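You operate a simulated robot arm through the tools that you are given. There is no shell and no other tool. Be economical: measure what you need, move in short steps, check, and stop when the job is done.

You run a simulated robot arm. Do the job below in one go: nothing can be reset, and whatever is moved stays where it is left.

TASK
Put the yellow puck on top of the orange test plate. Put the red primer can on the top of the high shelf. Take the black nozzle and put it on the white puck. Fetch the big weight and set it on the brown frame panel. Put the orange cartridge three on the top of the test bench away in the wells of the seven well rack. Fetch the yellow tape roll and set it on the top of the vacuum plate. Open the bench drawer one, put the steel block on the top of the test bench away in the inside of bench drawer one, then shut the one. Open the filter cage cover. Do these in any order. Set down upright: red primer can, black nozzle, big weight.

The check looks at the end state, three seconds after you hand in, the way a careful person would. Anything else that was tipped, shoved, dropped, spilled or broken makes it a failure. A push-on lid holds only when it is set on centred and level and pressed home; a screw cap is set on level and turned clockwise until tight.

THE ROBOT
A 6-joint arm with a fingered hand on a trunk, on a base that drives. Base frame: it is fixed to the floor where the robot stands at the start and does not move with it; the origin is under the middle of the robot, x ahead of it, y to its left, z up; the surface under the hand at the start is at about z = 0.854. Units: m, degrees, N and s.
With the tool pointing down near the work surface it reaches from about 0.2 to 0.66 m from the robot's upright axis, wherever it stands. Its first joint turns from -166.0 to 166.0 degrees. Places, roughly: bench drawer one [0.5, 1.2, 0.7]; big weight [0.75, -0.75, 1.25]; black nozzle (3x3x5 cm) [0.8, -0.8, 0.9]; brown frame panel (32x22x3 cm) [1, 1.2, 0.9]; filter cage cover [-2.3, 4.4, 1.4]; inside of bench drawer one [0.6, 1.2, 0.7]; orange cartridge three [1, -1, 1]; orange test plate [-0.75, 1.25, 1.25]; red primer can [0.5, 0.75, 1]; steel block (3x3x3 cm) [0.6, 1.4, 0.9]; top of the high shelf [0.9, -0.7, 1.3]; top of the vacuum plate (22x15 cm) [-0.5, 5.94, 0.92]; wells of the seven well rack (35x18 cm) [-0.5, -1.52, 0.74]; white puck (4x4x2 cm) [0.5, 0.2, 0.9]; yellow puck (4x4x2 cm) [0.5, 0.1, 0.9]; yellow tape roll (7x7x2 cm) [1.1, 1.4, 0.9]. Payload 4 kg.
The TCP is the grasp point between the finger pads, 0.026 m short of the fingertips. In the tool frame z runs along the fingers and y along their closing line. The gripper opens to 0.148 m. The gripper's body begins 0.073 m behind the TCP. The gripper is a hand of 3 fingers: y runs from the thumb to the fingers, the wrist lies at [0, 0, -0.239] in the tool frame, and closing takes about 1.5 s.
Orientation is that of the tool frame in the base frame, as a unit quaternion [x, y, z, w]. With the fingers straight down and closing along the base's y, the tool's x points along the base's -x, its y along +y and its z along -z.

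THE INTERFACE
- The arm moves only by the tool arm_command. Its argument "steps" is a list of rows, each an object (a shift or turn left out is 0, a gripper value left out holds the last) with "dp": the shift along the tool's x, y, z in units of 300 mm (1.0 is 300 mm), a list of three; "rotation": the turn, a rotation vector about the tool's x, y, z in units of 180 degrees (1.0 is 180 degrees), a list of three; "fingers": the gripper command, from -1 (shut) to 1 (fully open), values between in proportion. In form: [{"dp": [dx, dy, dz], "rotation": [ax, ay, az], "fingers": fingers}, ...]. A call has 1 to 8 rows; each row is the pose to reach, as a shift and turn from the pose commanded when the call began, along the tool's axes at that moment. A call with a number of a shift or a turn outside -1 to 1 is refused whole. Rows are played at 5 a second. More than 0.05 m and 8.6 degrees between two rows, or a gripper value outside its range, and nothing of the call is played. A pose out of reach is approached as far as the arm can. The call stops where the force on the tool passes 40 N (or 10 N more than at its start, if that is more) or the arm is blocked; 0.2 s more then pass. The fingers move at their own pace (about 0.153 m/s each) and stop on an object; they squeeze with about 27 N. The grip force told is the motor's: it shows also when the fingers shut on nothing. Time passes only in rows, and 0.2 s behind the last, so rows that repeat a pose let the fingers close. It gives the time, the measured TCP pose, the force on the tool (base axes), the opening and the grip force at its end, in the units of the frame above (readings bear some noise), with the torque about the TCP (base axes, N m) and any sound that the robot's microphone picked up.
- Cameras (640 x 400 px; columns grow to the right, rows downward): "scene" is now at [0.0641, 0.2063, 1.4103]; the picture's right is [-0.02, -1.00, 0.00], its down [-0.68, 0.01, -0.73] and it looks along [0.73, -0.01, -0.68] (base axes); focal length 214 px, centre (320, 200). "wrist" rides on the gripper at [0.068, -0.039, -0.09] in the tool frame; the picture's right is [0.50, 0.87, 0.00], its down [-0.66, 0.38, -0.65] and it looks along [-0.57, 0.33, 0.76] (tool axes); focal length 222 px, centre (320, 200).
- snapshot(camera): a new picture of that camera. No time passes.
- move_column(by): slides the trunk up (or, below 0, down) by that many m; the arm and the scene camera ride with it, the base frame stays. It gives what a move gives, with no picture.
- roll_base(legs): drives the robot by 1 to 6 legs, each [ahead, left, turn to the left] in m, m and degrees, along the robot's own axes; the way and the turn of a leg run together, so that a leg with both is an arc; at most 1.5 m and 180 degrees a leg. The arm and the cameras ride along, it lands a little off, and it stops where it bumps. It gives what a move gives.
- hand_shape(shape): the hand has 3 fingers and takes this shape, open, in about a second: jaw (thumb against the fingers, like two jaws); tri (thumb and two fingers); tip (a fingertip pinch); poke (one finger out to press); point (the index stretched); flat (the hand flat); cup (the hand cupped); fist (a fist). The gripper value then closes the fingers along that shape, each until it touches; the sizes above hold for jaw. It gives what a move gives, with no picture.
- head_to(pan, tilt): turns the head with the scene camera to pan (to the left, within 120 degrees either way) and tilt (down, from -29 to 69), counted from straight ahead of the robot. It gives what a move gives.
- measure_at(camera, pixels): for up to 12 pixels [column, row] of the newest picture of that camera ("zoom" is the newest enlarged one), the place [x, y, z] in the base frame of the surface seen there, good to about 0.002 m. No time passes.
- enlarge(camera, box): a new picture of the part [left, top, right, bottom] of that camera's present view, enlarged. No time passes.
- job_done(): hands the job in; it is judged then, once.

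Work in short steps. Measure before you move; look again where a grasp or a placing could have gone wrong, and mend it. You have 329 turns and 216 pictures in all, those below and enlarged ones among them. Open the gripper and draw the arm clear of the work before you hand the job in, unless the task says otherwise; then end with one line.

The tools are called after ">>>" as name(argument=value, ...) on one line, values as JSON. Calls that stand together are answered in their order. arm_command: Moves the arm, as the interface text tells. Its arguments: {"type":"object","properties":{"steps":{"type":"array","items":{"type":"object","properties":{"dp":{"type":"array","items":{"type":"number"}},"rotation":{"type":"array","items":{"type":"number"}},"fingers":{"type":"number"}}}}},"required":["steps"]} The other tools are called the same way: move_column (by) slides the trunk up or down; hand_shape (shape) gives the hand a shape; roll_base (legs) drives the base; head_to (pan, tilt) turns the head that bears the scene camera; snapshot (camera) takes a picture; measure_at (camera, pixels) gives the place of the surface under pixels of a picture; enlarge (camera, box) takes an enlarged picture of a part of a camera's view; job_done () hands the job in.

At the start:

```text
time: 0.0
tcp_pos: [0.4934, 0.0796, 1.0002]
ee_rot: [0.0, 1.0, 0.0, 0.0]
wrist_force: [0.2, -0.7, 0.1]
wrist_torque: [-0.03, 0.0, 0.0]
opening: 0.148
finger_force: 0.0
shape: jaw
trunk travel left (down, up): [-0.15, 0.167]
robot x, y, heading: [-0.0022, 0.0023, -0.2]
head pan, tilt: [-1.1, 42.8]
```

scene: 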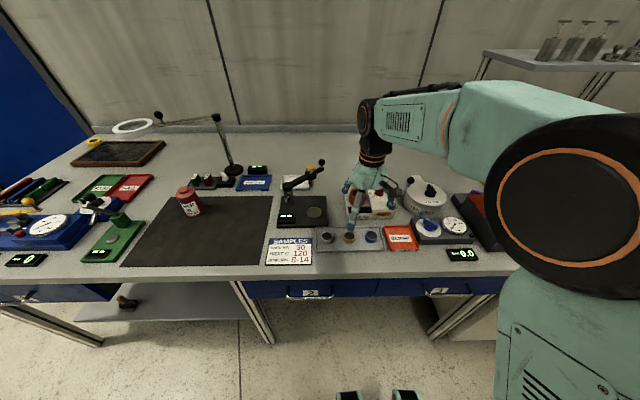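
wrist: 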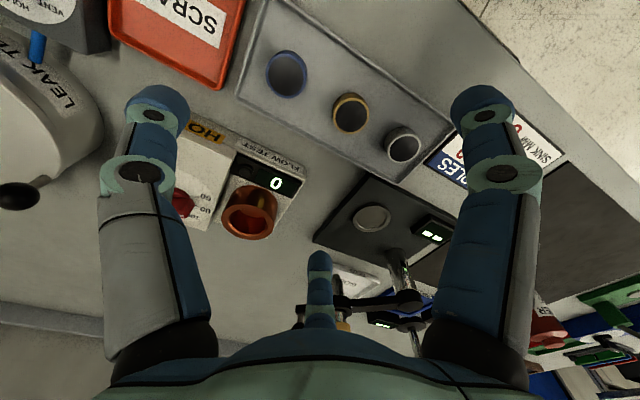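

I start by looking closely at the bench in front, around the puck tray at about (350,238), and at the left and right parts.

>>> enlarge(camera="scene", box=[260, 150, 500, 300])

>>> enlarge(camera="scene", box=[0, 100, 260, 300])

>>> enlarge(camera="scene", box=[440, 0, 640, 125])

```text
2.67 times, centred on (380, 225) of scene
```

zoom: 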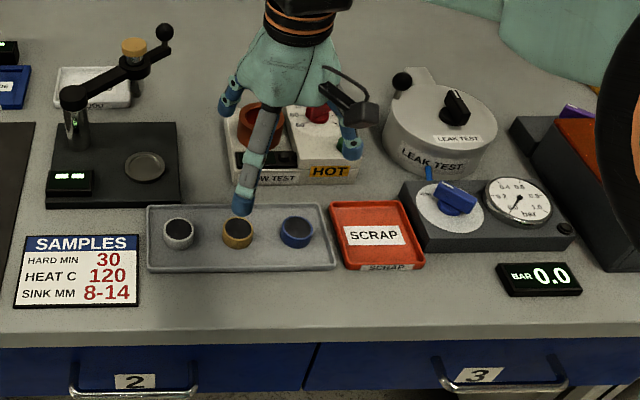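

```text
2.00 times, centred on (130, 200) of scene
```

zoom: 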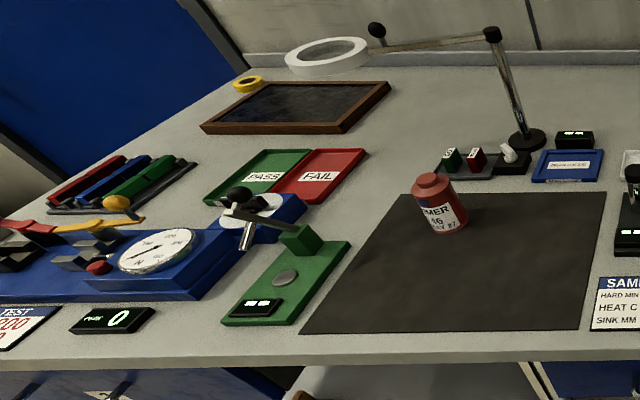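

```text
3.20 times, centred on (540, 62) of scene
```

zoom: 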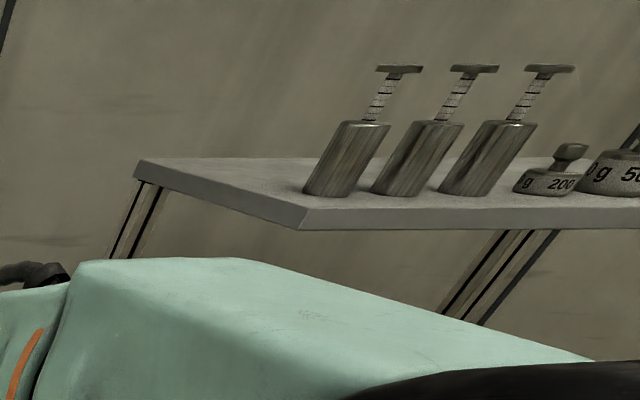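

Now I look around: right, left and backwards.

>>> head_to(pan=-60, tilt=25)

>>> snapshot(camera="scene")

>>> head_to(pan=50, tilt=25)

>>> snapshot(camera="scene")

>>> head_to(pan=115, tilt=15)

>>> snapshot(camera="scene")

>>> head_to(pan=-118, tilt=25)

>>> snapshot(camera="scene")

```text
time: 1.3
tcp_pos: [0.4914, 0.0808, 1.0004]
ee_rot: [0.0, 1.0, 0.0, 0.0]
wrist_force: [-0.4, 0.2, 0.2]
wrist_torque: [-0.03, 0.0, -0.03]
opening: 0.1479
finger_force: 0.0
shape: jaw
trunk travel left (down, up): [-0.15, 0.167]
robot x, y, heading: [-0.0001, 0.0005, -0.0]
head pan, tilt: [-60.0, 25.0]
```

```text
210 pictures are left
```

scene: 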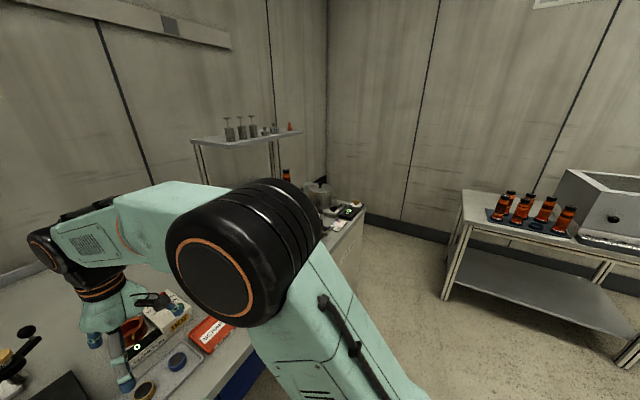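

```text
time: 3.2
tcp_pos: [0.4937, 0.0805, 1.0]
ee_rot: [0.001, 1.0, 0.0, 0.0]
wrist_force: [0.4, -0.1, -0.2]
wrist_torque: [-0.01, -0.01, 0.01]
opening: 0.1479
finger_force: 0.1
shape: jaw
trunk travel left (down, up): [-0.15, 0.167]
robot x, y, heading: [-0.0006, 0.0009, 0.3]
head pan, tilt: [50.0, 25.0]
```

```text
209 pictures are left
```

scene: 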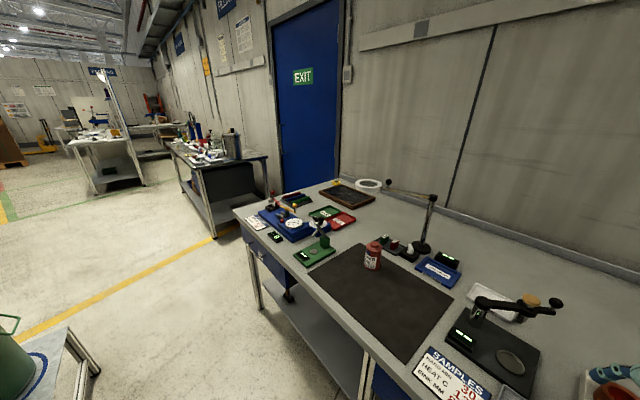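

```text
time: 4.5
tcp_pos: [0.4918, 0.0805, 1.0]
ee_rot: [0.0, 1.0, 0.0, 0.0]
wrist_force: [0.1, 0.1, 1.1]
wrist_torque: [-0.02, -0.03, 0.01]
opening: 0.1479
finger_force: 0.0
shape: jaw
trunk travel left (down, up): [-0.15, 0.167]
robot x, y, heading: [-0.0028, 0.0005, 0.0]
head pan, tilt: [115.0, 15.0]
```

```text
208 pictures are left
```

scene: 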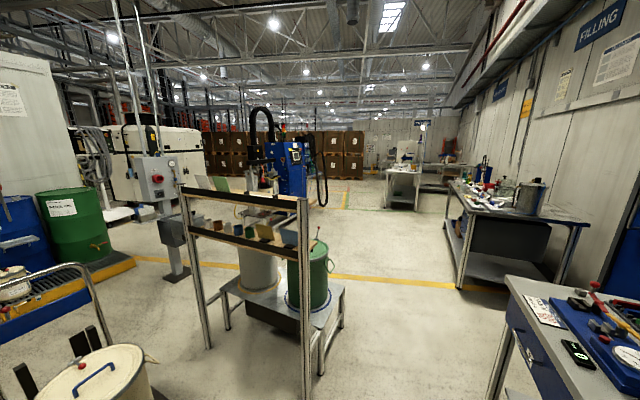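

```text
time: 7.8
tcp_pos: [0.4926, 0.0812, 1.0006]
ee_rot: [0.0, 1.0, -0.001, 0.0]
wrist_force: [-0.6, 0.2, 0.0]
wrist_torque: [0.01, -0.01, 0.01]
opening: 0.1478
finger_force: 0.0
shape: jaw
trunk travel left (down, up): [-0.15, 0.167]
robot x, y, heading: [-0.0035, 0.0003, 0.1]
head pan, tilt: [-118.0, 25.0]
```

```text
207 pictures are left
```

scene: 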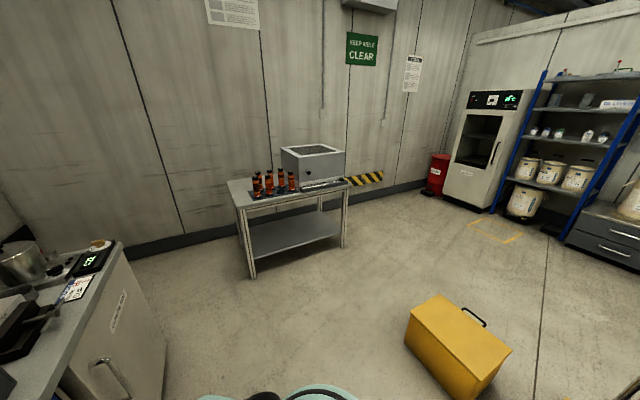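

I look closer at the rack behind-left where the orange test plate should be, and toward the right end of the bench/high shelf.

>>> head_to(pan=118, tilt=15)

>>> enlarge(camera="scene", box=[180, 160, 340, 260])

>>> measure_at(camera="zoom", pixels=[[320, 270], [100, 260], [230, 280], [430, 310], [320, 300]])

>>> head_to(pan=-45, tilt=20)

>>> enlarge(camera="scene", box=[220, 90, 460, 240])

```text
time: 11.2
tcp_pos: [0.4937, 0.0814, 1.0002]
ee_rot: [0.0, 1.0, 0.0, 0.0]
wrist_force: [-0.9, -0.4, 1.1]
wrist_torque: [0.0, -0.02, -0.02]
opening: 0.1477
finger_force: 0.1
shape: jaw
trunk travel left (down, up): [-0.15, 0.167]
robot x, y, heading: [-0.0008, 0.0005, -0.0]
head pan, tilt: [118.0, 15.0]
```

```text
4.00 times, centred on (260, 210) of scene
```

zoom: 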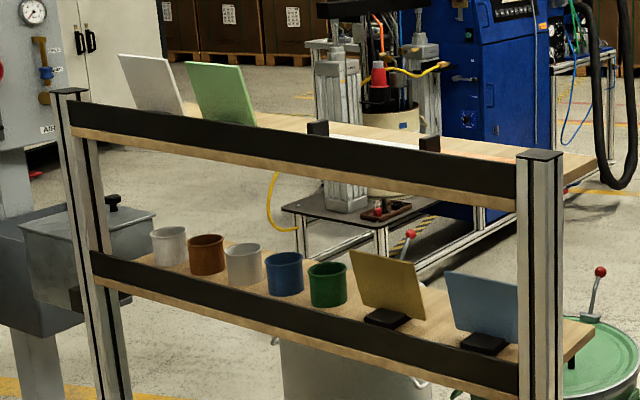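

```text
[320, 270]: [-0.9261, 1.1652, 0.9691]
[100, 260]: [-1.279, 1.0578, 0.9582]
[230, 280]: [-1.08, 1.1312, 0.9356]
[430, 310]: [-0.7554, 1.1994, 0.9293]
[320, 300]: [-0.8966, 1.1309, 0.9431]
```

```text
time: 13.7
tcp_pos: [0.4927, 0.0789, 0.9998]
ee_rot: [0.0, 1.0, 0.0, 0.0]
wrist_force: [-0.2, 0.5, -0.7]
wrist_torque: [0.01, 0.0, -0.01]
opening: 0.1476
finger_force: 0.1
shape: jaw
trunk travel left (down, up): [-0.15, 0.167]
robot x, y, heading: [-0.0004, 0.0032, 0.1]
head pan, tilt: [-45.0, 20.0]
```

```text
2.67 times, centred on (340, 165) of scene
```

zoom: 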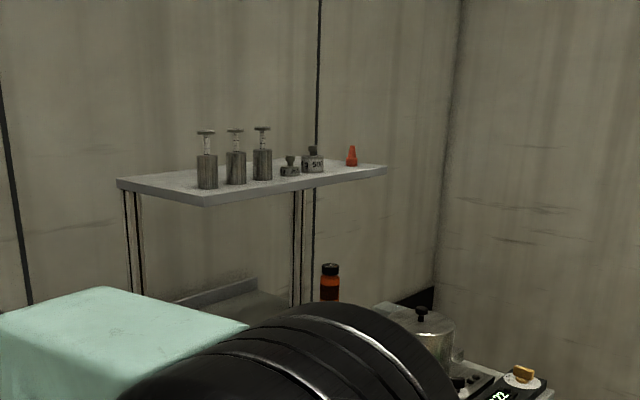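

Turn the head to the tray and measure the pucks.

>>> head_to(pan=0, tilt=50)

>>> enlarge(camera="scene", box=[270, 150, 430, 250])

```text
time: 14.8
tcp_pos: [0.493, 0.0811, 1.0005]
ee_rot: [0.0, 1.0, 0.0, 0.0]
wrist_force: [-0.7, 0.2, 0.2]
wrist_torque: [0.0, 0.01, 0.03]
opening: 0.1481
finger_force: 0.0
shape: jaw
trunk travel left (down, up): [-0.15, 0.167]
robot x, y, heading: [0.0013, 0.0, -0.0]
head pan, tilt: [0.0, 50.0]
```

```text
4.00 times, centred on (350, 200) of scene
```

zoom: 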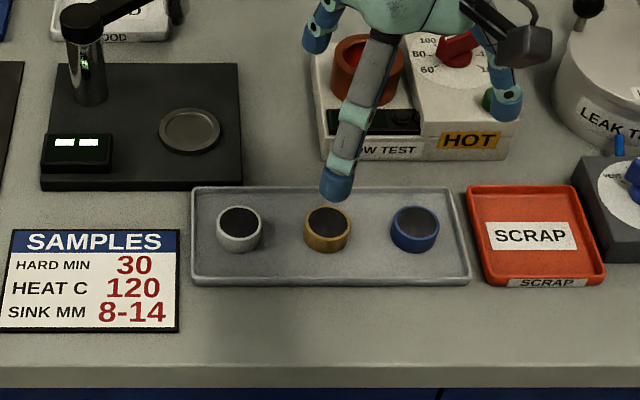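

>>> measure_at(camera="zoom", pixels=[[328, 241], [306, 222], [350, 222], [328, 235], [240, 215], [220, 223], [260, 223], [240, 236], [328, 265], [414, 220]])

```text
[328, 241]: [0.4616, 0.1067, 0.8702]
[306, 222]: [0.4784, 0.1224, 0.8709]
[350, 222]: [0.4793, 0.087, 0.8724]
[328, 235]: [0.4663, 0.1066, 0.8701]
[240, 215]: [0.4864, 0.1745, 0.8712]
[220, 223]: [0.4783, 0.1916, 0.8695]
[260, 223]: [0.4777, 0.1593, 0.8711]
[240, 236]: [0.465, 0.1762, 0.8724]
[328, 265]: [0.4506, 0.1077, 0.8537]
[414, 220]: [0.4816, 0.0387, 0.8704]
```

I check the finger geometry with the fingertips seen in the zoom.

>>> measure_at(camera="zoom", pixels=[[335, 185], [335, 195], [314, 38], [508, 105], [345, 170], [320, 20]])

>>> arm_command(steps=[{"fingers": 0.0}, {"fingers": -0.4}, {"fingers": -0.4}, {"fingers": -0.4}])

>>> snapshot(camera="wrist")

>>> enlarge(camera="scene", box=[270, 130, 430, 230])

```text
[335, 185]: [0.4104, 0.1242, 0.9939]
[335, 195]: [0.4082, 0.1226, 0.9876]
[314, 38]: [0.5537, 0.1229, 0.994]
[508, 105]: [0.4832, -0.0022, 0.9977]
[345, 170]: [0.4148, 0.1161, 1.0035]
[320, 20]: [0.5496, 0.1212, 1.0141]
```

```text
time: 15.8
tcp_pos: [0.492, 0.0807, 1.001]
ee_rot: [0.0, 1.0, 0.0, 0.0]
wrist_force: [0.5, 0.1, -0.4]
wrist_torque: [0.03, 0.01, -0.03]
opening: 0.0448
finger_force: 0.0
shape: jaw
trunk travel left (down, up): [-0.15, 0.167]
robot x, y, heading: [0.0007, 0.004, -0.0]
head pan, tilt: [0.0, 50.0]
```

```text
203 pictures are left
```

wrist: 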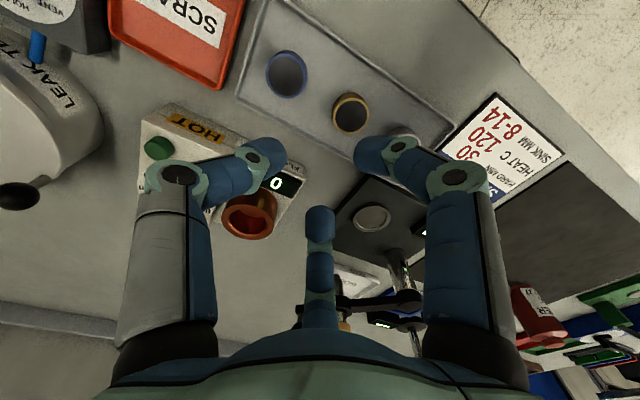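

```text
4.00 times, centred on (350, 180) of scene
```

zoom: 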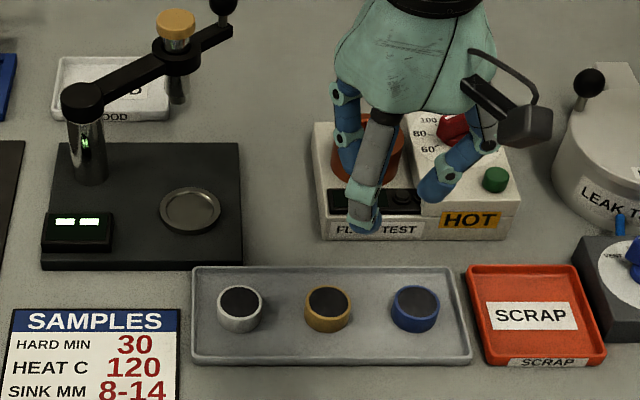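

>>> measure_at(camera="zoom", pixels=[[360, 228], [362, 215], [345, 178], [347, 165], [427, 195], [435, 185]])

>>> hand_shape(shape="tip")

>>> snapshot(camera="wrist")

>>> hand_shape(shape="tri")

>>> snapshot(camera="wrist")

```text
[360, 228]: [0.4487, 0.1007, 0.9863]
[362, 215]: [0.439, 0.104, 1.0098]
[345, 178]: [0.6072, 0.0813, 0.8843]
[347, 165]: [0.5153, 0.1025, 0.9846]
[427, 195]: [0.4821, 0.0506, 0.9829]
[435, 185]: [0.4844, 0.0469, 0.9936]
```

```text
time: 16.7
tcp_pos: [0.4927, 0.0803, 0.9993]
ee_rot: [0.0, 1.0, -0.001, -0.001]
wrist_force: [0.8, -0.1, 0.1]
wrist_torque: [-0.02, -0.01, 0.01]
opening: 0.148
finger_force: 0.1
shape: tip
trunk travel left (down, up): [-0.15, 0.167]
robot x, y, heading: [0.0007, -0.0033, -0.0]
head pan, tilt: [0.0, 50.0]
```

```text
201 pictures are left
```

wrist: 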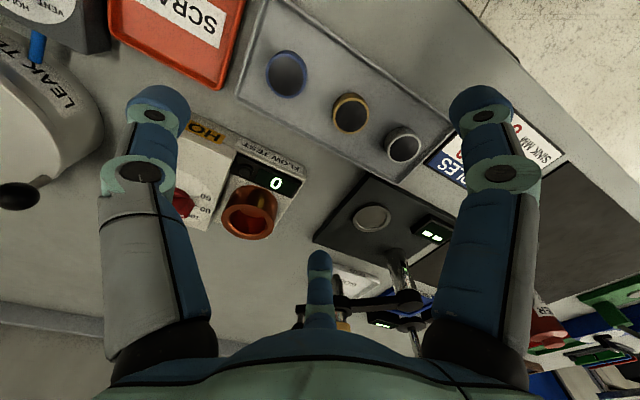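

```text
time: 17.6
tcp_pos: [0.4929, 0.0806, 1.0001]
ee_rot: [0.0, 1.0, 0.0, 0.001]
wrist_force: [0.9, -0.5, 0.6]
wrist_torque: [-0.01, -0.02, 0.03]
opening: 0.1478
finger_force: 0.0
shape: tri
trunk travel left (down, up): [-0.15, 0.167]
robot x, y, heading: [-0.0017, -0.0017, -0.1]
head pan, tilt: [0.0, 50.0]
```

```text
200 pictures are left
```

wrist: 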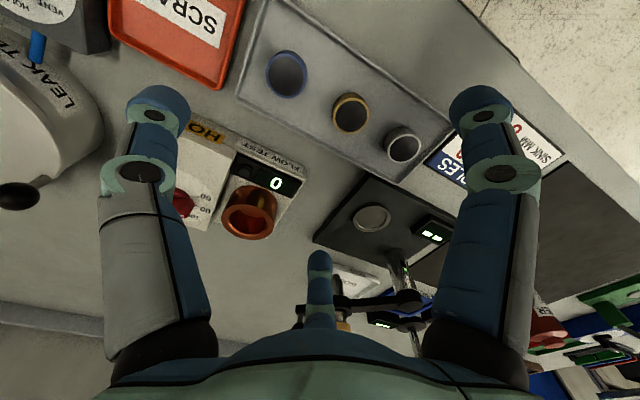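

The hand is a centring three-finger gripper in effect. I measure the tray rim to choose the approach angle.

>>> enlarge(camera="scene", box=[310, 180, 390, 230])

>>> measure_at(camera="zoom", pixels=[[140, 100], [140, 112], [140, 130], [140, 300], [140, 318], [140, 335], [140, 355], [140, 365], [134, 185], [220, 290]])

```text
8.00 times, centred on (350, 205) of scene
```

zoom: 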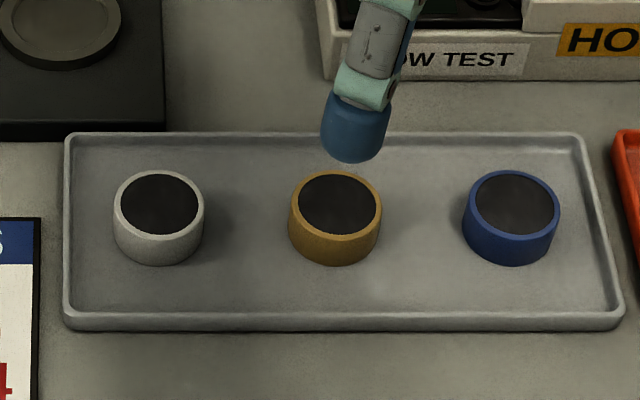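

```text
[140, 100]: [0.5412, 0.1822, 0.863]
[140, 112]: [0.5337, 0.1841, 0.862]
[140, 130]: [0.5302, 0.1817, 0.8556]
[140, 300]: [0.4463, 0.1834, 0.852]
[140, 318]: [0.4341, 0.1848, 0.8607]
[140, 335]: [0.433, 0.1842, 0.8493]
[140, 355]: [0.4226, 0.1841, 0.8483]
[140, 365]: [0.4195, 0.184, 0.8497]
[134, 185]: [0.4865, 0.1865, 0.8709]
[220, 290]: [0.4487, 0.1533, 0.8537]
```

Yellow puck centre is about (0.481, 0.106), top 0.871. I turn the hand 30°, move above it at tip height ~0.9 and check.

>>> hand_shape(shape="jaw")

>>> arm_command(steps=[{"dp": [0.02, 0.04, 0.05], "rotation": [0, 0, 0.042], "fingers": -0.25}, {"dp": [0.038, 0.085, 0.1], "rotation": [0, 0, 0.084], "fingers": -0.25}, {"dp": [0.038, 0.085, 0.16], "rotation": [0, 0, 0.126], "fingers": -0.25}, {"dp": [0.038, 0.085, 0.22], "rotation": [0, 0, 0.1667], "fingers": -0.25}, {"dp": [0.038, 0.085, 0.23], "rotation": [0, 0, 0.1667], "fingers": -0.25}, {"dp": [0.038, 0.085, 0.23], "rotation": [0, 0, 0.1667], "fingers": -0.25}])

>>> enlarge(camera="scene", box=[310, 160, 390, 230])

>>> snapshot(camera="wrist")

```text
time: 18.5
tcp_pos: [0.4921, 0.0813, 0.9999]
ee_rot: [0.0, 1.0, 0.0, 0.0]
wrist_force: [0.4, -0.3, -0.3]
wrist_torque: [-0.02, 0.01, -0.05]
opening: 0.1478
finger_force: 0.0
shape: jaw
trunk travel left (down, up): [-0.15, 0.167]
robot x, y, heading: [0.0001, -0.0011, -0.0]
head pan, tilt: [0.0, 50.0]
```

```text
time: 19.9
tcp_pos: [0.4818, 0.1077, 0.9301]
ee_rot: [0.26, 0.966, 0.0, 0.0]
wrist_force: [0.0, 0.8, 0.0]
wrist_torque: [-0.03, 0.02, 0.01]
opening: 0.0555
finger_force: 0.1
shape: jaw
trunk travel left (down, up): [-0.15, 0.167]
robot x, y, heading: [0.0008, -0.0009, -0.1]
head pan, tilt: [0.0, 50.0]
```

```text
5.71 times, centred on (350, 195) of scene
```

zoom: 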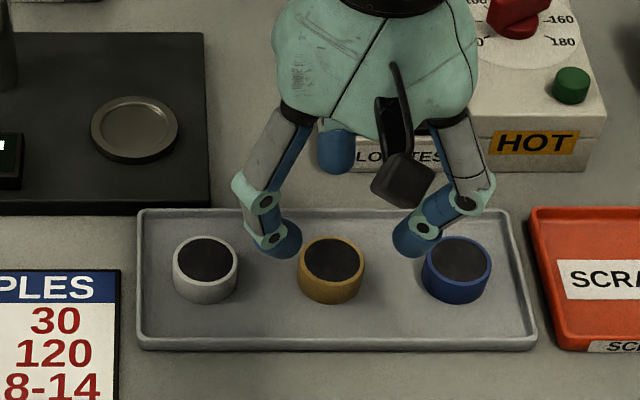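

```text
197 pictures are left
```

wrist: 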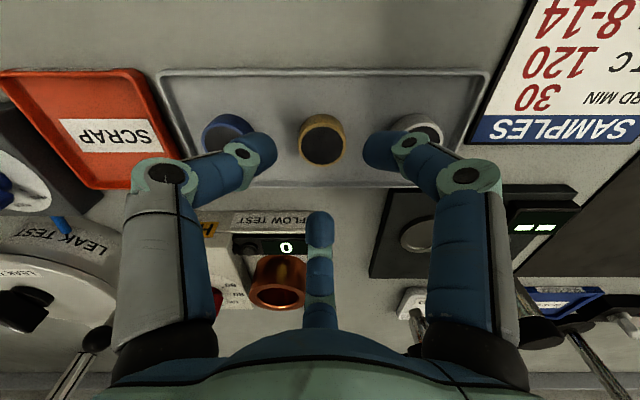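

The tips straddle the yellow puck; I go down to TCP z 0.886, then close.

>>> arm_command(steps=[{"dp": [0, 0, 0.05]}, {"dp": [0, 0, 0.1]}, {"dp": [0, 0, 0.145]}, {"dp": [0, 0, 0.145]}])

>>> enlarge(camera="scene", box=[310, 160, 390, 230])

```text
time: 20.9
tcp_pos: [0.4819, 0.108, 0.8872]
ee_rot: [0.259, 0.966, -0.001, 0.0]
wrist_force: [-0.3, -0.3, 0.6]
wrist_torque: [-0.01, 0.03, 0.0]
opening: 0.0556
finger_force: 0.0
shape: jaw
trunk travel left (down, up): [-0.15, 0.167]
robot x, y, heading: [-0.001, 0.0022, 0.1]
head pan, tilt: [0.0, 50.0]
```

```text
5.71 times, centred on (350, 195) of scene
```

zoom: 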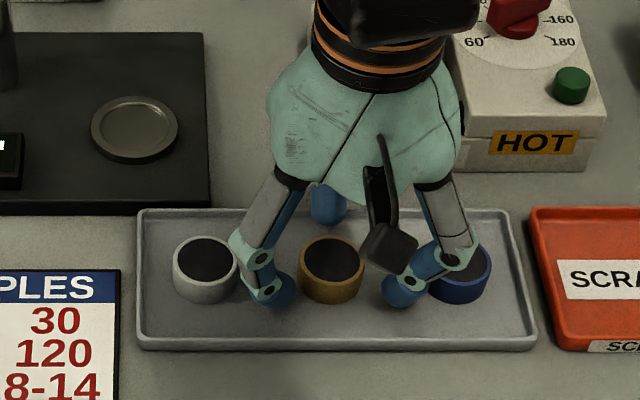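

Aligned; close.

>>> arm_command(steps=[{"fingers": -1}, {"fingers": -1}, {"fingers": -1}, {"fingers": -1}, {"fingers": -1}, {"fingers": -1}, {"fingers": -1}])

>>> enlarge(camera="scene", box=[310, 160, 390, 230])

```text
time: 22.5
tcp_pos: [0.4824, 0.1054, 0.8877]
ee_rot: [0.259, 0.966, 0.001, 0.0]
wrist_force: [0.5, -1.0, 0.7]
wrist_torque: [-0.01, 0.0, 0.02]
opening: 0.0299
finger_force: 26.9
shape: jaw
trunk travel left (down, up): [-0.15, 0.167]
robot x, y, heading: [-0.0, -0.0001, -0.2]
head pan, tilt: [0.0, 50.0]
```

```text
5.71 times, centred on (350, 195) of scene
```

zoom: 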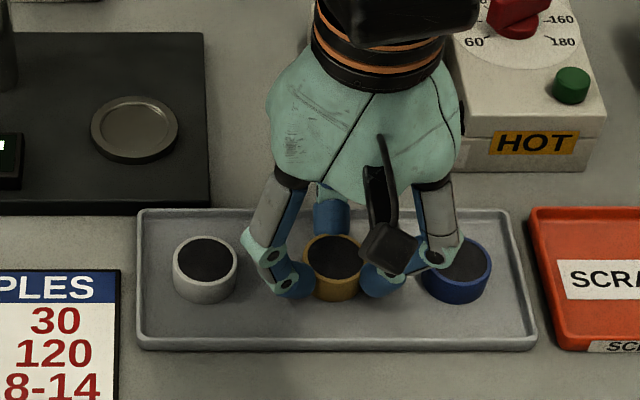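

Gripped (27 N). Lift by 0.15 m and check.

>>> arm_command(steps=[{"dp": [0, 0, -0.1]}, {"dp": [0, 0, -0.2]}, {"dp": [0, 0, -0.33]}, {"dp": [0, 0, -0.46]}, {"dp": [0, 0, -0.5]}])

>>> snapshot(camera="scene")

```text
time: 23.7
tcp_pos: [0.4815, 0.1073, 1.0385]
ee_rot: [0.259, 0.966, 0.0, 0.0]
wrist_force: [0.2, -0.6, -0.4]
wrist_torque: [0.01, -0.01, 0.01]
opening: 0.0298
finger_force: 27.3
shape: jaw
trunk travel left (down, up): [-0.15, 0.167]
robot x, y, heading: [0.0001, 0.0021, -0.0]
head pan, tilt: [0.0, 50.0]
```

```text
194 pictures are left
```

scene: 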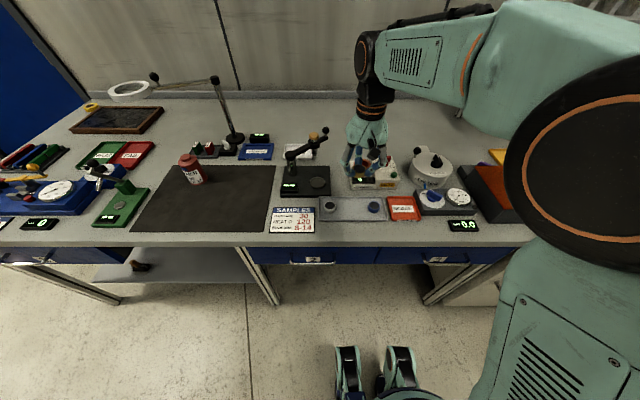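

I look toward the rack to plan driving and measure obstacles.

>>> head_to(pan=115, tilt=30)

>>> snapshot(camera="scene")

>>> measure_at(camera="scene", pixels=[[80, 300], [60, 390], [180, 130], [300, 140], [240, 150], [230, 125], [290, 133], [310, 330], [210, 280], [150, 350], [270, 320], [20, 320]])

>>> enlarge(camera="scene", box=[170, 80, 330, 180])

```text
time: 25.6
tcp_pos: [0.4807, 0.1064, 1.038]
ee_rot: [0.258, 0.966, 0.0, 0.0]
wrist_force: [0.3, -1.0, -0.3]
wrist_torque: [0.0, 0.03, 0.04]
opening: 0.0299
finger_force: 27.0
shape: jaw
trunk travel left (down, up): [-0.15, 0.167]
robot x, y, heading: [0.0, -0.0021, 0.0]
head pan, tilt: [115.0, 30.0]
```

```text
193 pictures are left
```

scene: 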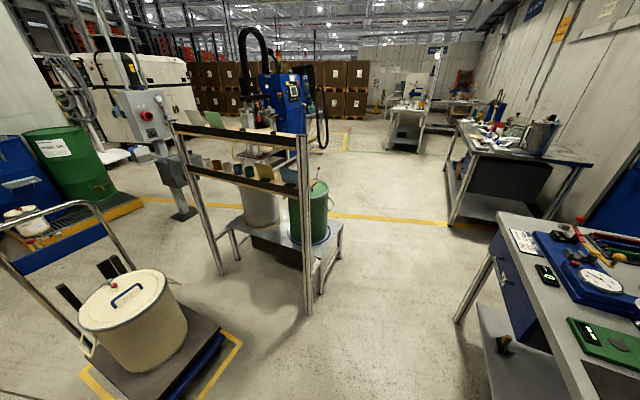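

```text
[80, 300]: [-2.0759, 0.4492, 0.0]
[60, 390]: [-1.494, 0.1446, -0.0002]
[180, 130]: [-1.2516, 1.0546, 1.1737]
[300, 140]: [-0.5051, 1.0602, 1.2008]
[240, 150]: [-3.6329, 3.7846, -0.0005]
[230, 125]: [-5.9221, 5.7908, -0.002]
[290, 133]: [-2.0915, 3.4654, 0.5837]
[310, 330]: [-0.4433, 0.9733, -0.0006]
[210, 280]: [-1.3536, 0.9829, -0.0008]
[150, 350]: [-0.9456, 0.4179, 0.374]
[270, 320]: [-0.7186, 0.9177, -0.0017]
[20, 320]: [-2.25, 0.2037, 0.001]
```

```text
4.00 times, centred on (250, 130) of scene
```

zoom: 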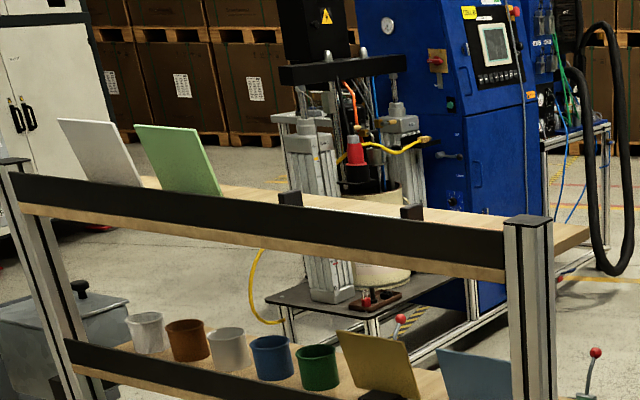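

Raise the trunk to look over the rail of the upper rack board.

>>> move_column(by=0.165)

>>> enlarge(camera="scene", box=[170, 100, 330, 200])

>>> measure_at(camera="zoom", pixels=[[290, 195], [410, 210], [450, 200], [370, 195], [540, 230], [240, 190], [350, 190], [330, 205]])

```text
time: 27.5
tcp_pos: [0.4806, 0.1065, 1.2023]
ee_rot: [0.258, 0.966, 0.0, 0.0]
wrist_force: [0.0, 0.8, -0.3]
wrist_torque: [0.02, -0.01, 0.05]
opening: 0.0299
finger_force: 26.9
shape: jaw
trunk travel left (down, up): [-0.315, 0.002]
robot x, y, heading: [0.0031, -0.0012, 0.0]
head pan, tilt: [115.0, 30.0]
```

```text
4.00 times, centred on (250, 150) of scene
```

zoom: 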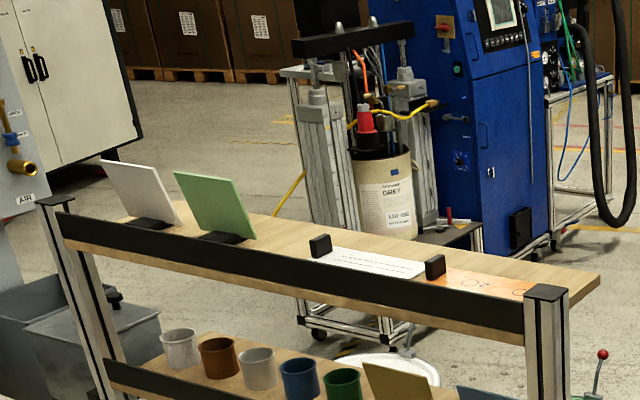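

```text
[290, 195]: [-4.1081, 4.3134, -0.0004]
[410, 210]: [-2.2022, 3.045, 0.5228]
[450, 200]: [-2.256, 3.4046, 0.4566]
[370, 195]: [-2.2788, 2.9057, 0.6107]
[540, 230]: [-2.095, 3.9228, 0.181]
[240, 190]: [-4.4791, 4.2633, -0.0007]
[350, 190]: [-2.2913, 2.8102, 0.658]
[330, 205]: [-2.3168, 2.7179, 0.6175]
```

An orange plate lies flat at about zoom (490,285), next to a paper. Measure it.

>>> measure_at(camera="zoom", pixels=[[490, 285], [445, 272], [525, 292], [450, 285], [520, 285], [372, 265], [550, 280], [435, 258], [320, 238], [480, 290], [480, 305]])

>>> enlarge(camera="scene", box=[260, 150, 340, 200])

```text
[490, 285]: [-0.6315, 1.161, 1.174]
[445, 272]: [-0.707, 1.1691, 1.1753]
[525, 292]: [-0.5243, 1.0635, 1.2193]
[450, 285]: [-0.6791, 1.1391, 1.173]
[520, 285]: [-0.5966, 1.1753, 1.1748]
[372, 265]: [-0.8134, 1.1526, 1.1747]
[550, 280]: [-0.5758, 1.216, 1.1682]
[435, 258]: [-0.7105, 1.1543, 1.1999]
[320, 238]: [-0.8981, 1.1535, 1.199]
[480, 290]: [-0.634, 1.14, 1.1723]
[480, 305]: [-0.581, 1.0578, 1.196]
```

```text
8.00 times, centred on (300, 175) of scene
```

zoom: 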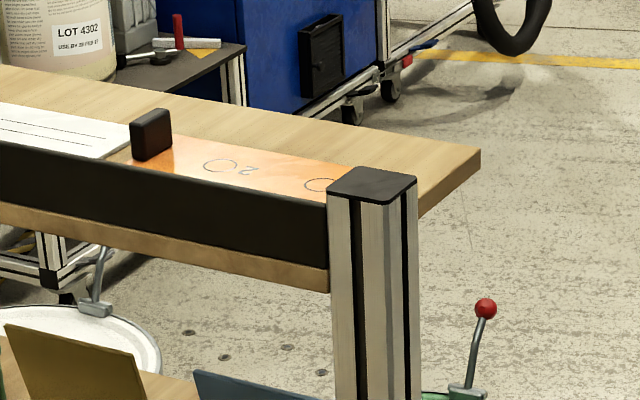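

The orange plate is flat at about (-0.64,1.15), z 1.174, behind a rail at 1.22. I raise the arm higher, then back off and turn towards the rack.

>>> arm_command(steps=[{"dp": [0, 0, -0.15]}, {"dp": [0, 0, -0.3]}, {"dp": [0, 0, -0.42]}, {"dp": [0, 0, -0.5]}, {"dp": [0, 0, -0.5]}])

>>> roll_base(legs=[[-0.4, 0, 0], [0, 0, 90], [0.3, 0, 0]])

>>> head_to(pan=10, tilt=40)

>>> snapshot(camera="scene")

```text
time: 28.7
tcp_pos: [0.4792, 0.1071, 1.3536]
ee_rot: [0.259, 0.966, 0.0, -0.001]
wrist_force: [-1.2, -0.2, -0.9]
wrist_torque: [-0.03, -0.01, 0.0]
opening: 0.0298
finger_force: 27.3
shape: jaw
trunk travel left (down, up): [-0.315, 0.002]
robot x, y, heading: [-0.0043, -0.0009, -0.2]
head pan, tilt: [115.0, 30.0]
```

```text
time: 36.7
tcp_pos: [-0.5102, 0.7787, 1.3518]
ee_rot: [-0.503, 0.864, 0.0, -0.001]
wrist_force: [0.5, -0.3, 1.2]
wrist_torque: [0.02, -0.03, -0.01]
opening: 0.0294
finger_force: 27.0
shape: jaw
trunk travel left (down, up): [-0.315, 0.002]
robot x, y, heading: [-0.3962, 0.2946, 90.1]
head pan, tilt: [115.0, 30.0]
```

```text
time: 38.5
tcp_pos: [-0.5093, 0.7799, 1.3527]
ee_rot: [-0.502, 0.865, -0.001, 0.0]
wrist_force: [0.0, 0.1, -1.0]
wrist_torque: [0.01, -0.01, -0.01]
opening: 0.0296
finger_force: 27.0
shape: jaw
trunk travel left (down, up): [-0.315, 0.002]
robot x, y, heading: [-0.3986, 0.2976, 90.3]
head pan, tilt: [10.0, 40.0]
```

```text
189 pictures are left
```

scene: 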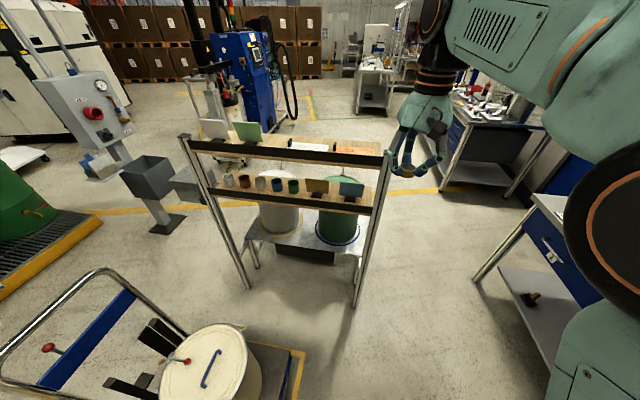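

>>> roll_base(legs=[[0.3, 0, 0]])

>>> snapshot(camera="scene")

>>> enlarge(camera="scene", box=[280, 120, 440, 220])

```text
time: 40.6
tcp_pos: [-0.51, 1.0795, 1.3526]
ee_rot: [-0.501, 0.866, 0.0, 0.0]
wrist_force: [-0.5, 0.4, 0.0]
wrist_torque: [-0.02, -0.02, 0.0]
opening: 0.0295
finger_force: 27.1
shape: jaw
trunk travel left (down, up): [-0.315, 0.002]
robot x, y, heading: [-0.4023, 0.6033, 89.9]
head pan, tilt: [10.0, 40.0]
```

```text
188 pictures are left
```

scene: 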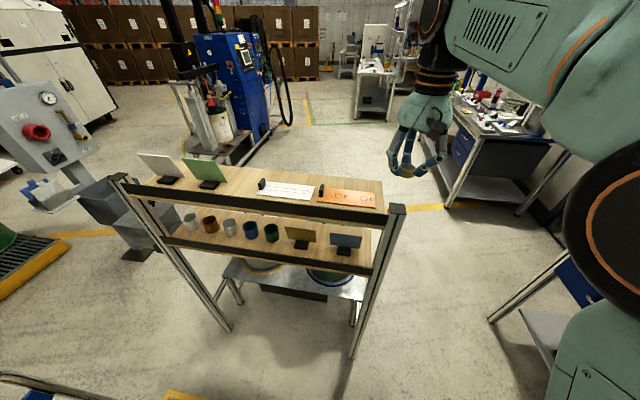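

```text
4.00 times, centred on (360, 170) of scene
```

zoom: 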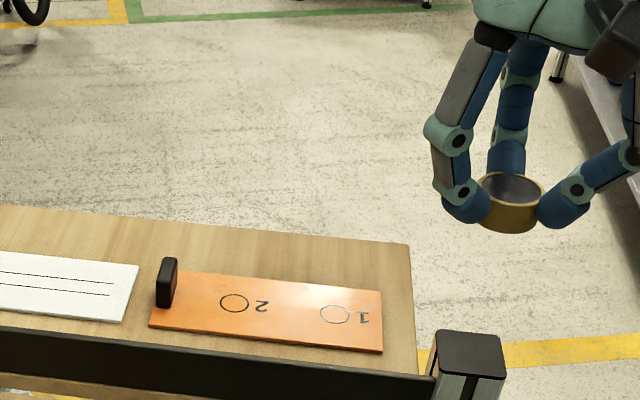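

>>> measure_at(camera="zoom", pixels=[[180, 275], [380, 293], [380, 348], [155, 322], [234, 303], [334, 315], [285, 308], [340, 260], [400, 340], [512, 230]])

```text
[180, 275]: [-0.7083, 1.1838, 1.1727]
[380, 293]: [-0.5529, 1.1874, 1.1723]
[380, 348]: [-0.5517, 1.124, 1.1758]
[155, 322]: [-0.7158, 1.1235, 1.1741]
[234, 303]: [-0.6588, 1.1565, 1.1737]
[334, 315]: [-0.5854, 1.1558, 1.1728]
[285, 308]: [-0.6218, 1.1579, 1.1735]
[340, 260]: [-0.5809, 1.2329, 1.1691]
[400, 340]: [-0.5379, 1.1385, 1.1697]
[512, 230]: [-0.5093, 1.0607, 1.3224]
```

Plate spans x −0.715…−0.552, y 1.123…1.187; I move the puck over its middle (−0.622, 1.156), first to TCP z 1.25.

>>> arm_command(steps=[{"dp": [-0.01, 0.12, 0]}, {"dp": [-0.02, 0.25, 0]}, {"dp": [-0.03, 0.37, 0.04]}, {"dp": [-0.034, 0.451, 0.14]}, {"dp": [-0.034, 0.451, 0.25]}, {"dp": [-0.034, 0.451, 0.342]}, {"dp": [-0.034, 0.451, 0.342]}])

>>> enlarge(camera="scene", box=[280, 120, 440, 220])

```text
time: 42.2
tcp_pos: [-0.6229, 1.1556, 1.2487]
ee_rot: [-0.501, 0.865, 0.001, -0.001]
wrist_force: [0.7, 0.4, -1.0]
wrist_torque: [-0.02, 0.04, -0.02]
opening: 0.0295
finger_force: 26.7
shape: jaw
trunk travel left (down, up): [-0.315, 0.002]
robot x, y, heading: [-0.404, 0.5976, 90.3]
head pan, tilt: [10.0, 40.0]
```

```text
4.00 times, centred on (360, 170) of scene
```

zoom: 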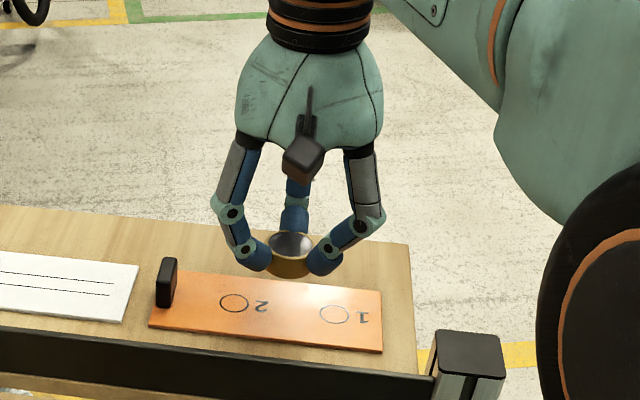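

Well placed over the plate. Lower until just touching.

>>> arm_command(steps=[{"dp": [0, 0, 0.06]}, {"dp": [0, 0, 0.11]}, {"dp": [0, 0, 0.133]}, {"dp": [0, 0, 0.133]}])

>>> enlarge(camera="scene", box=[310, 160, 390, 210])

```text
time: 43.2
tcp_pos: [-0.6213, 1.1561, 1.2087]
ee_rot: [-0.501, 0.866, 0.0, 0.0]
wrist_force: [0.2, 0.3, 0.2]
wrist_torque: [-0.01, 0.0, -0.01]
opening: 0.03
finger_force: 26.8
shape: jaw
trunk travel left (down, up): [-0.315, 0.002]
robot x, y, heading: [-0.402, 0.5984, 90.1]
head pan, tilt: [10.0, 40.0]
```

```text
8.00 times, centred on (350, 185) of scene
```

zoom: 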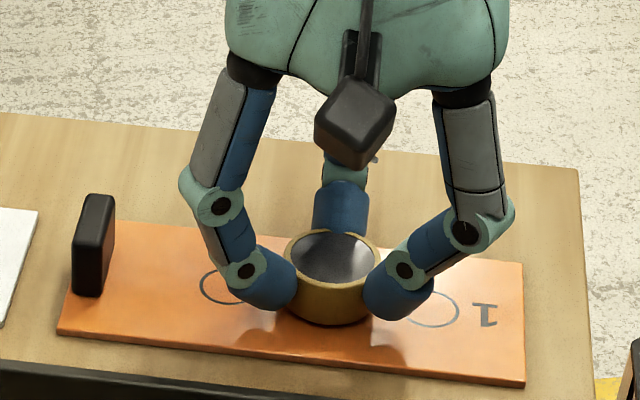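

Nearly touching; 2 mm more, then open to ~0.055.

>>> arm_command(steps=[{"dp": [0, 0, 0.005]}, {"dp": [0, 0, 0.009]}, {"dp": [0, 0, 0.009]}])

>>> arm_command(steps=[{"fingers": -0.4}, {"fingers": -0.2}, {"fingers": -0.2}, {"dp": [0, 0, -0.08]}, {"dp": [0, 0, -0.2]}, {"dp": [0, 0, -0.35]}, {"dp": [0, 0, -0.5]}])

>>> enlarge(camera="scene", box=[310, 140, 400, 210])

```text
time: 44.0
tcp_pos: [-0.6217, 1.1557, 1.2073]
ee_rot: [-0.5, 0.866, 0.0, 0.0]
wrist_force: [1.0, -0.4, -0.5]
wrist_torque: [0.02, -0.02, -0.03]
opening: 0.0296
finger_force: 26.7
shape: jaw
trunk travel left (down, up): [-0.315, 0.002]
robot x, y, heading: [-0.3984, 0.6027, 90.3]
head pan, tilt: [10.0, 40.0]
```

```text
time: 45.6
tcp_pos: [-0.6179, 1.1405, 1.3465]
ee_rot: [-0.501, 0.866, 0.002, 0.0]
wrist_force: [-0.5, 0.0, 0.9]
wrist_torque: [0.02, -0.01, -0.01]
opening: 0.0592
finger_force: 0.1
shape: jaw
out of reach, approached as far as the arm can: row 7
trunk travel left (down, up): [-0.315, 0.002]
robot x, y, heading: [-0.4029, 0.597, 89.8]
head pan, tilt: [10.0, 40.0]
```

```text
5.71 times, centred on (355, 175) of scene
```

zoom: 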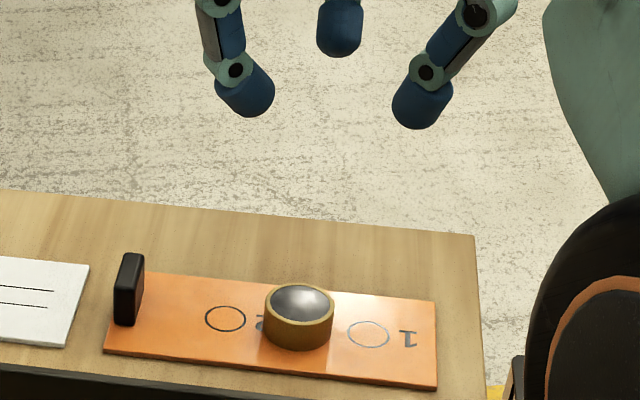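

Yellow puck is on the orange plate. Next the red primer can: back off, turn to the bench and look.

>>> roll_base(legs=[[-0.3, 0, 0], [0, 0, -90], [0, 0.4, 0], [0.33, 0, 0]])

>>> head_to(pan=5, tilt=45)

>>> snapshot(camera="scene")

```text
time: 56.9
tcp_pos: [0.4801, 0.9107, 1.3445]
ee_rot: [0.262, 0.965, 0.0, 0.001]
wrist_force: [-0.3, 0.3, -0.1]
wrist_torque: [-0.01, 0.0, -0.02]
opening: 0.0592
finger_force: 0.0
shape: jaw
trunk travel left (down, up): [-0.315, 0.002]
robot x, y, heading: [-0.064, 0.7016, -0.2]
head pan, tilt: [10.0, 40.0]
```

```text
time: 57.6
tcp_pos: [0.4808, 0.9111, 1.3455]
ee_rot: [0.261, 0.965, 0.001, 0.001]
wrist_force: [1.0, 0.8, 0.0]
wrist_torque: [-0.03, -0.04, -0.05]
opening: 0.059
finger_force: 0.1
shape: jaw
trunk travel left (down, up): [-0.315, 0.002]
robot x, y, heading: [-0.0653, 0.6972, -0.4]
head pan, tilt: [5.0, 45.0]
```

```text
183 pictures are left
```

scene: 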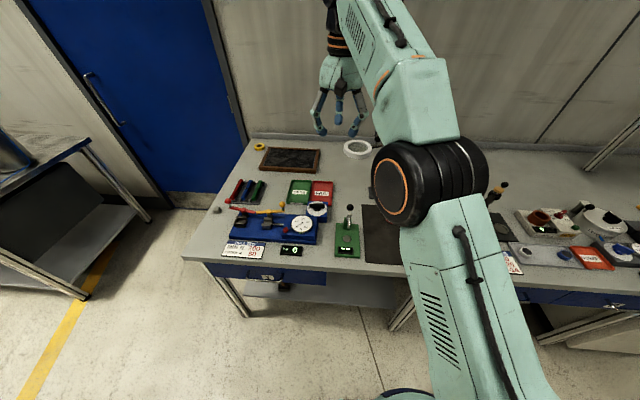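

The arm hides the can; I swing the hand to the right and lower the trunk, then look.

>>> arm_command(steps=[{"dp": [-0.05, -0.135, 0]}, {"dp": [-0.1, -0.27, 0]}, {"dp": [-0.15, -0.405, 0]}, {"dp": [-0.2, -0.54, 0]}, {"dp": [-0.25, -0.675, 0]}, {"dp": [-0.3, -0.81, 0]}, {"dp": [-0.36, -0.946, 0]}, {"dp": [-0.36, -0.946, 0]}])

>>> move_column(by=-0.165)

>>> snapshot(camera="scene")

```text
time: 59.4
tcp_pos: [0.431, 0.6119, 1.3439]
ee_rot: [0.262, 0.965, 0.001, 0.002]
wrist_force: [0.3, -0.7, -0.3]
wrist_torque: [-0.05, 0.03, -0.02]
opening: 0.0589
finger_force: 0.1
shape: jaw
trunk travel left (down, up): [-0.315, 0.002]
robot x, y, heading: [-0.0641, 0.6945, -0.4]
head pan, tilt: [5.0, 45.0]
```

```text
time: 61.3
tcp_pos: [0.4309, 0.6116, 1.181]
ee_rot: [0.261, 0.965, 0.001, 0.0]
wrist_force: [0.4, -0.6, -0.6]
wrist_torque: [0.01, -0.03, -0.01]
opening: 0.0589
finger_force: 0.0
shape: jaw
trunk travel left (down, up): [-0.15, 0.167]
robot x, y, heading: [-0.0622, 0.6977, -0.2]
head pan, tilt: [5.0, 45.0]
```

```text
182 pictures are left
```

scene: 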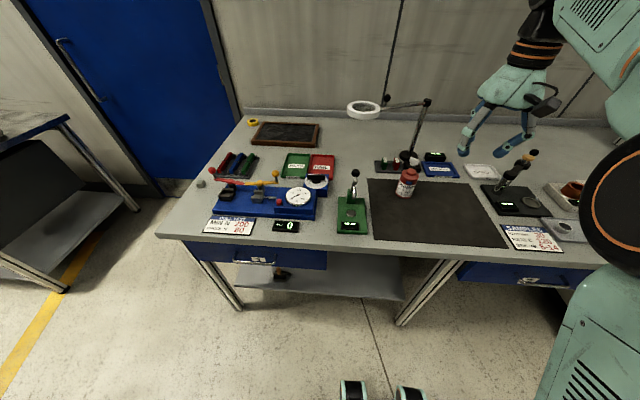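

Now the can is visible at (406,182). Zoom and measure it.

>>> enlarge(camera="scene", box=[366, 150, 446, 200])

>>> measure_at(camera="zoom", pixels=[[325, 145], [325, 170], [325, 190], [285, 250], [375, 260], [320, 300], [325, 360], [325, 385], [350, 150], [300, 150]])

```text
8.00 times, centred on (406, 175) of scene
```

zoom: 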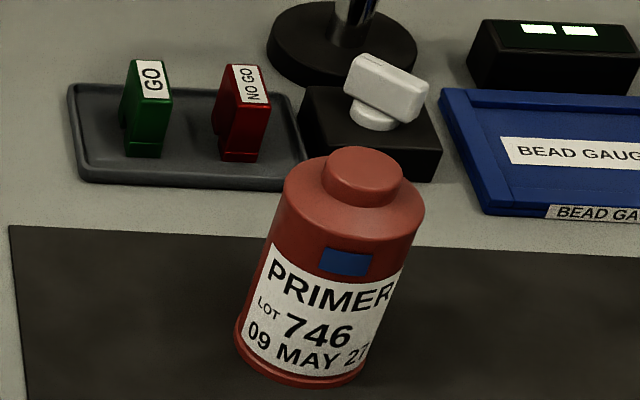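

```text
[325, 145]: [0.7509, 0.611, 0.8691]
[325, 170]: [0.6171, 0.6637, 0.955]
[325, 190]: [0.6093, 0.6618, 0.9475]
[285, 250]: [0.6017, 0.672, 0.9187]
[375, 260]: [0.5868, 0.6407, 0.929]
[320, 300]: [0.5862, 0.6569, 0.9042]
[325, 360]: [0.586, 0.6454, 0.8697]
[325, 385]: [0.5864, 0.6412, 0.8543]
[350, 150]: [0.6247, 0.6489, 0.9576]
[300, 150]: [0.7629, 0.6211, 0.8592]
```

>>> measure_at(camera="zoom", pixels=[[362, 165], [325, 178], [402, 178], [285, 205], [422, 215], [340, 230], [362, 150]])

```text
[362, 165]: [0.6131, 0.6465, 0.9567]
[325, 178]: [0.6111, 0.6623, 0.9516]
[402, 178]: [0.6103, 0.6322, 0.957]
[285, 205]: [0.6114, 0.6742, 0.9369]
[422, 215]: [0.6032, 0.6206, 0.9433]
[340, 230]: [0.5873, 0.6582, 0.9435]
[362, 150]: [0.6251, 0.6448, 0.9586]
```

Can centre ≈ (0.613,0.648), top 0.958. It is a bit out of reach, so I drive ahead 0.06 m, and measure the tray edge behind it.

>>> measure_at(camera="zoom", pixels=[[190, 180], [270, 180], [400, 175], [190, 195]])

>>> roll_base(legs=[[0.06, 0, 0]])

```text
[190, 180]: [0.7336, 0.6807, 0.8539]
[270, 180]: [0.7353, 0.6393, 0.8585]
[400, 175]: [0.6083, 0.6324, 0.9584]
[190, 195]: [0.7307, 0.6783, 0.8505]
```

```text
time: 62.2
tcp_pos: [0.4925, 0.6126, 1.1795]
ee_rot: [0.261, 0.965, 0.0, 0.001]
wrist_force: [0.2, 0.8, 0.7]
wrist_torque: [-0.01, 0.08, 0.01]
opening: 0.0593
finger_force: 0.0
shape: jaw
trunk travel left (down, up): [-0.15, 0.167]
robot x, y, heading: [0.0024, 0.6942, -0.3]
head pan, tilt: [5.0, 45.0]
```

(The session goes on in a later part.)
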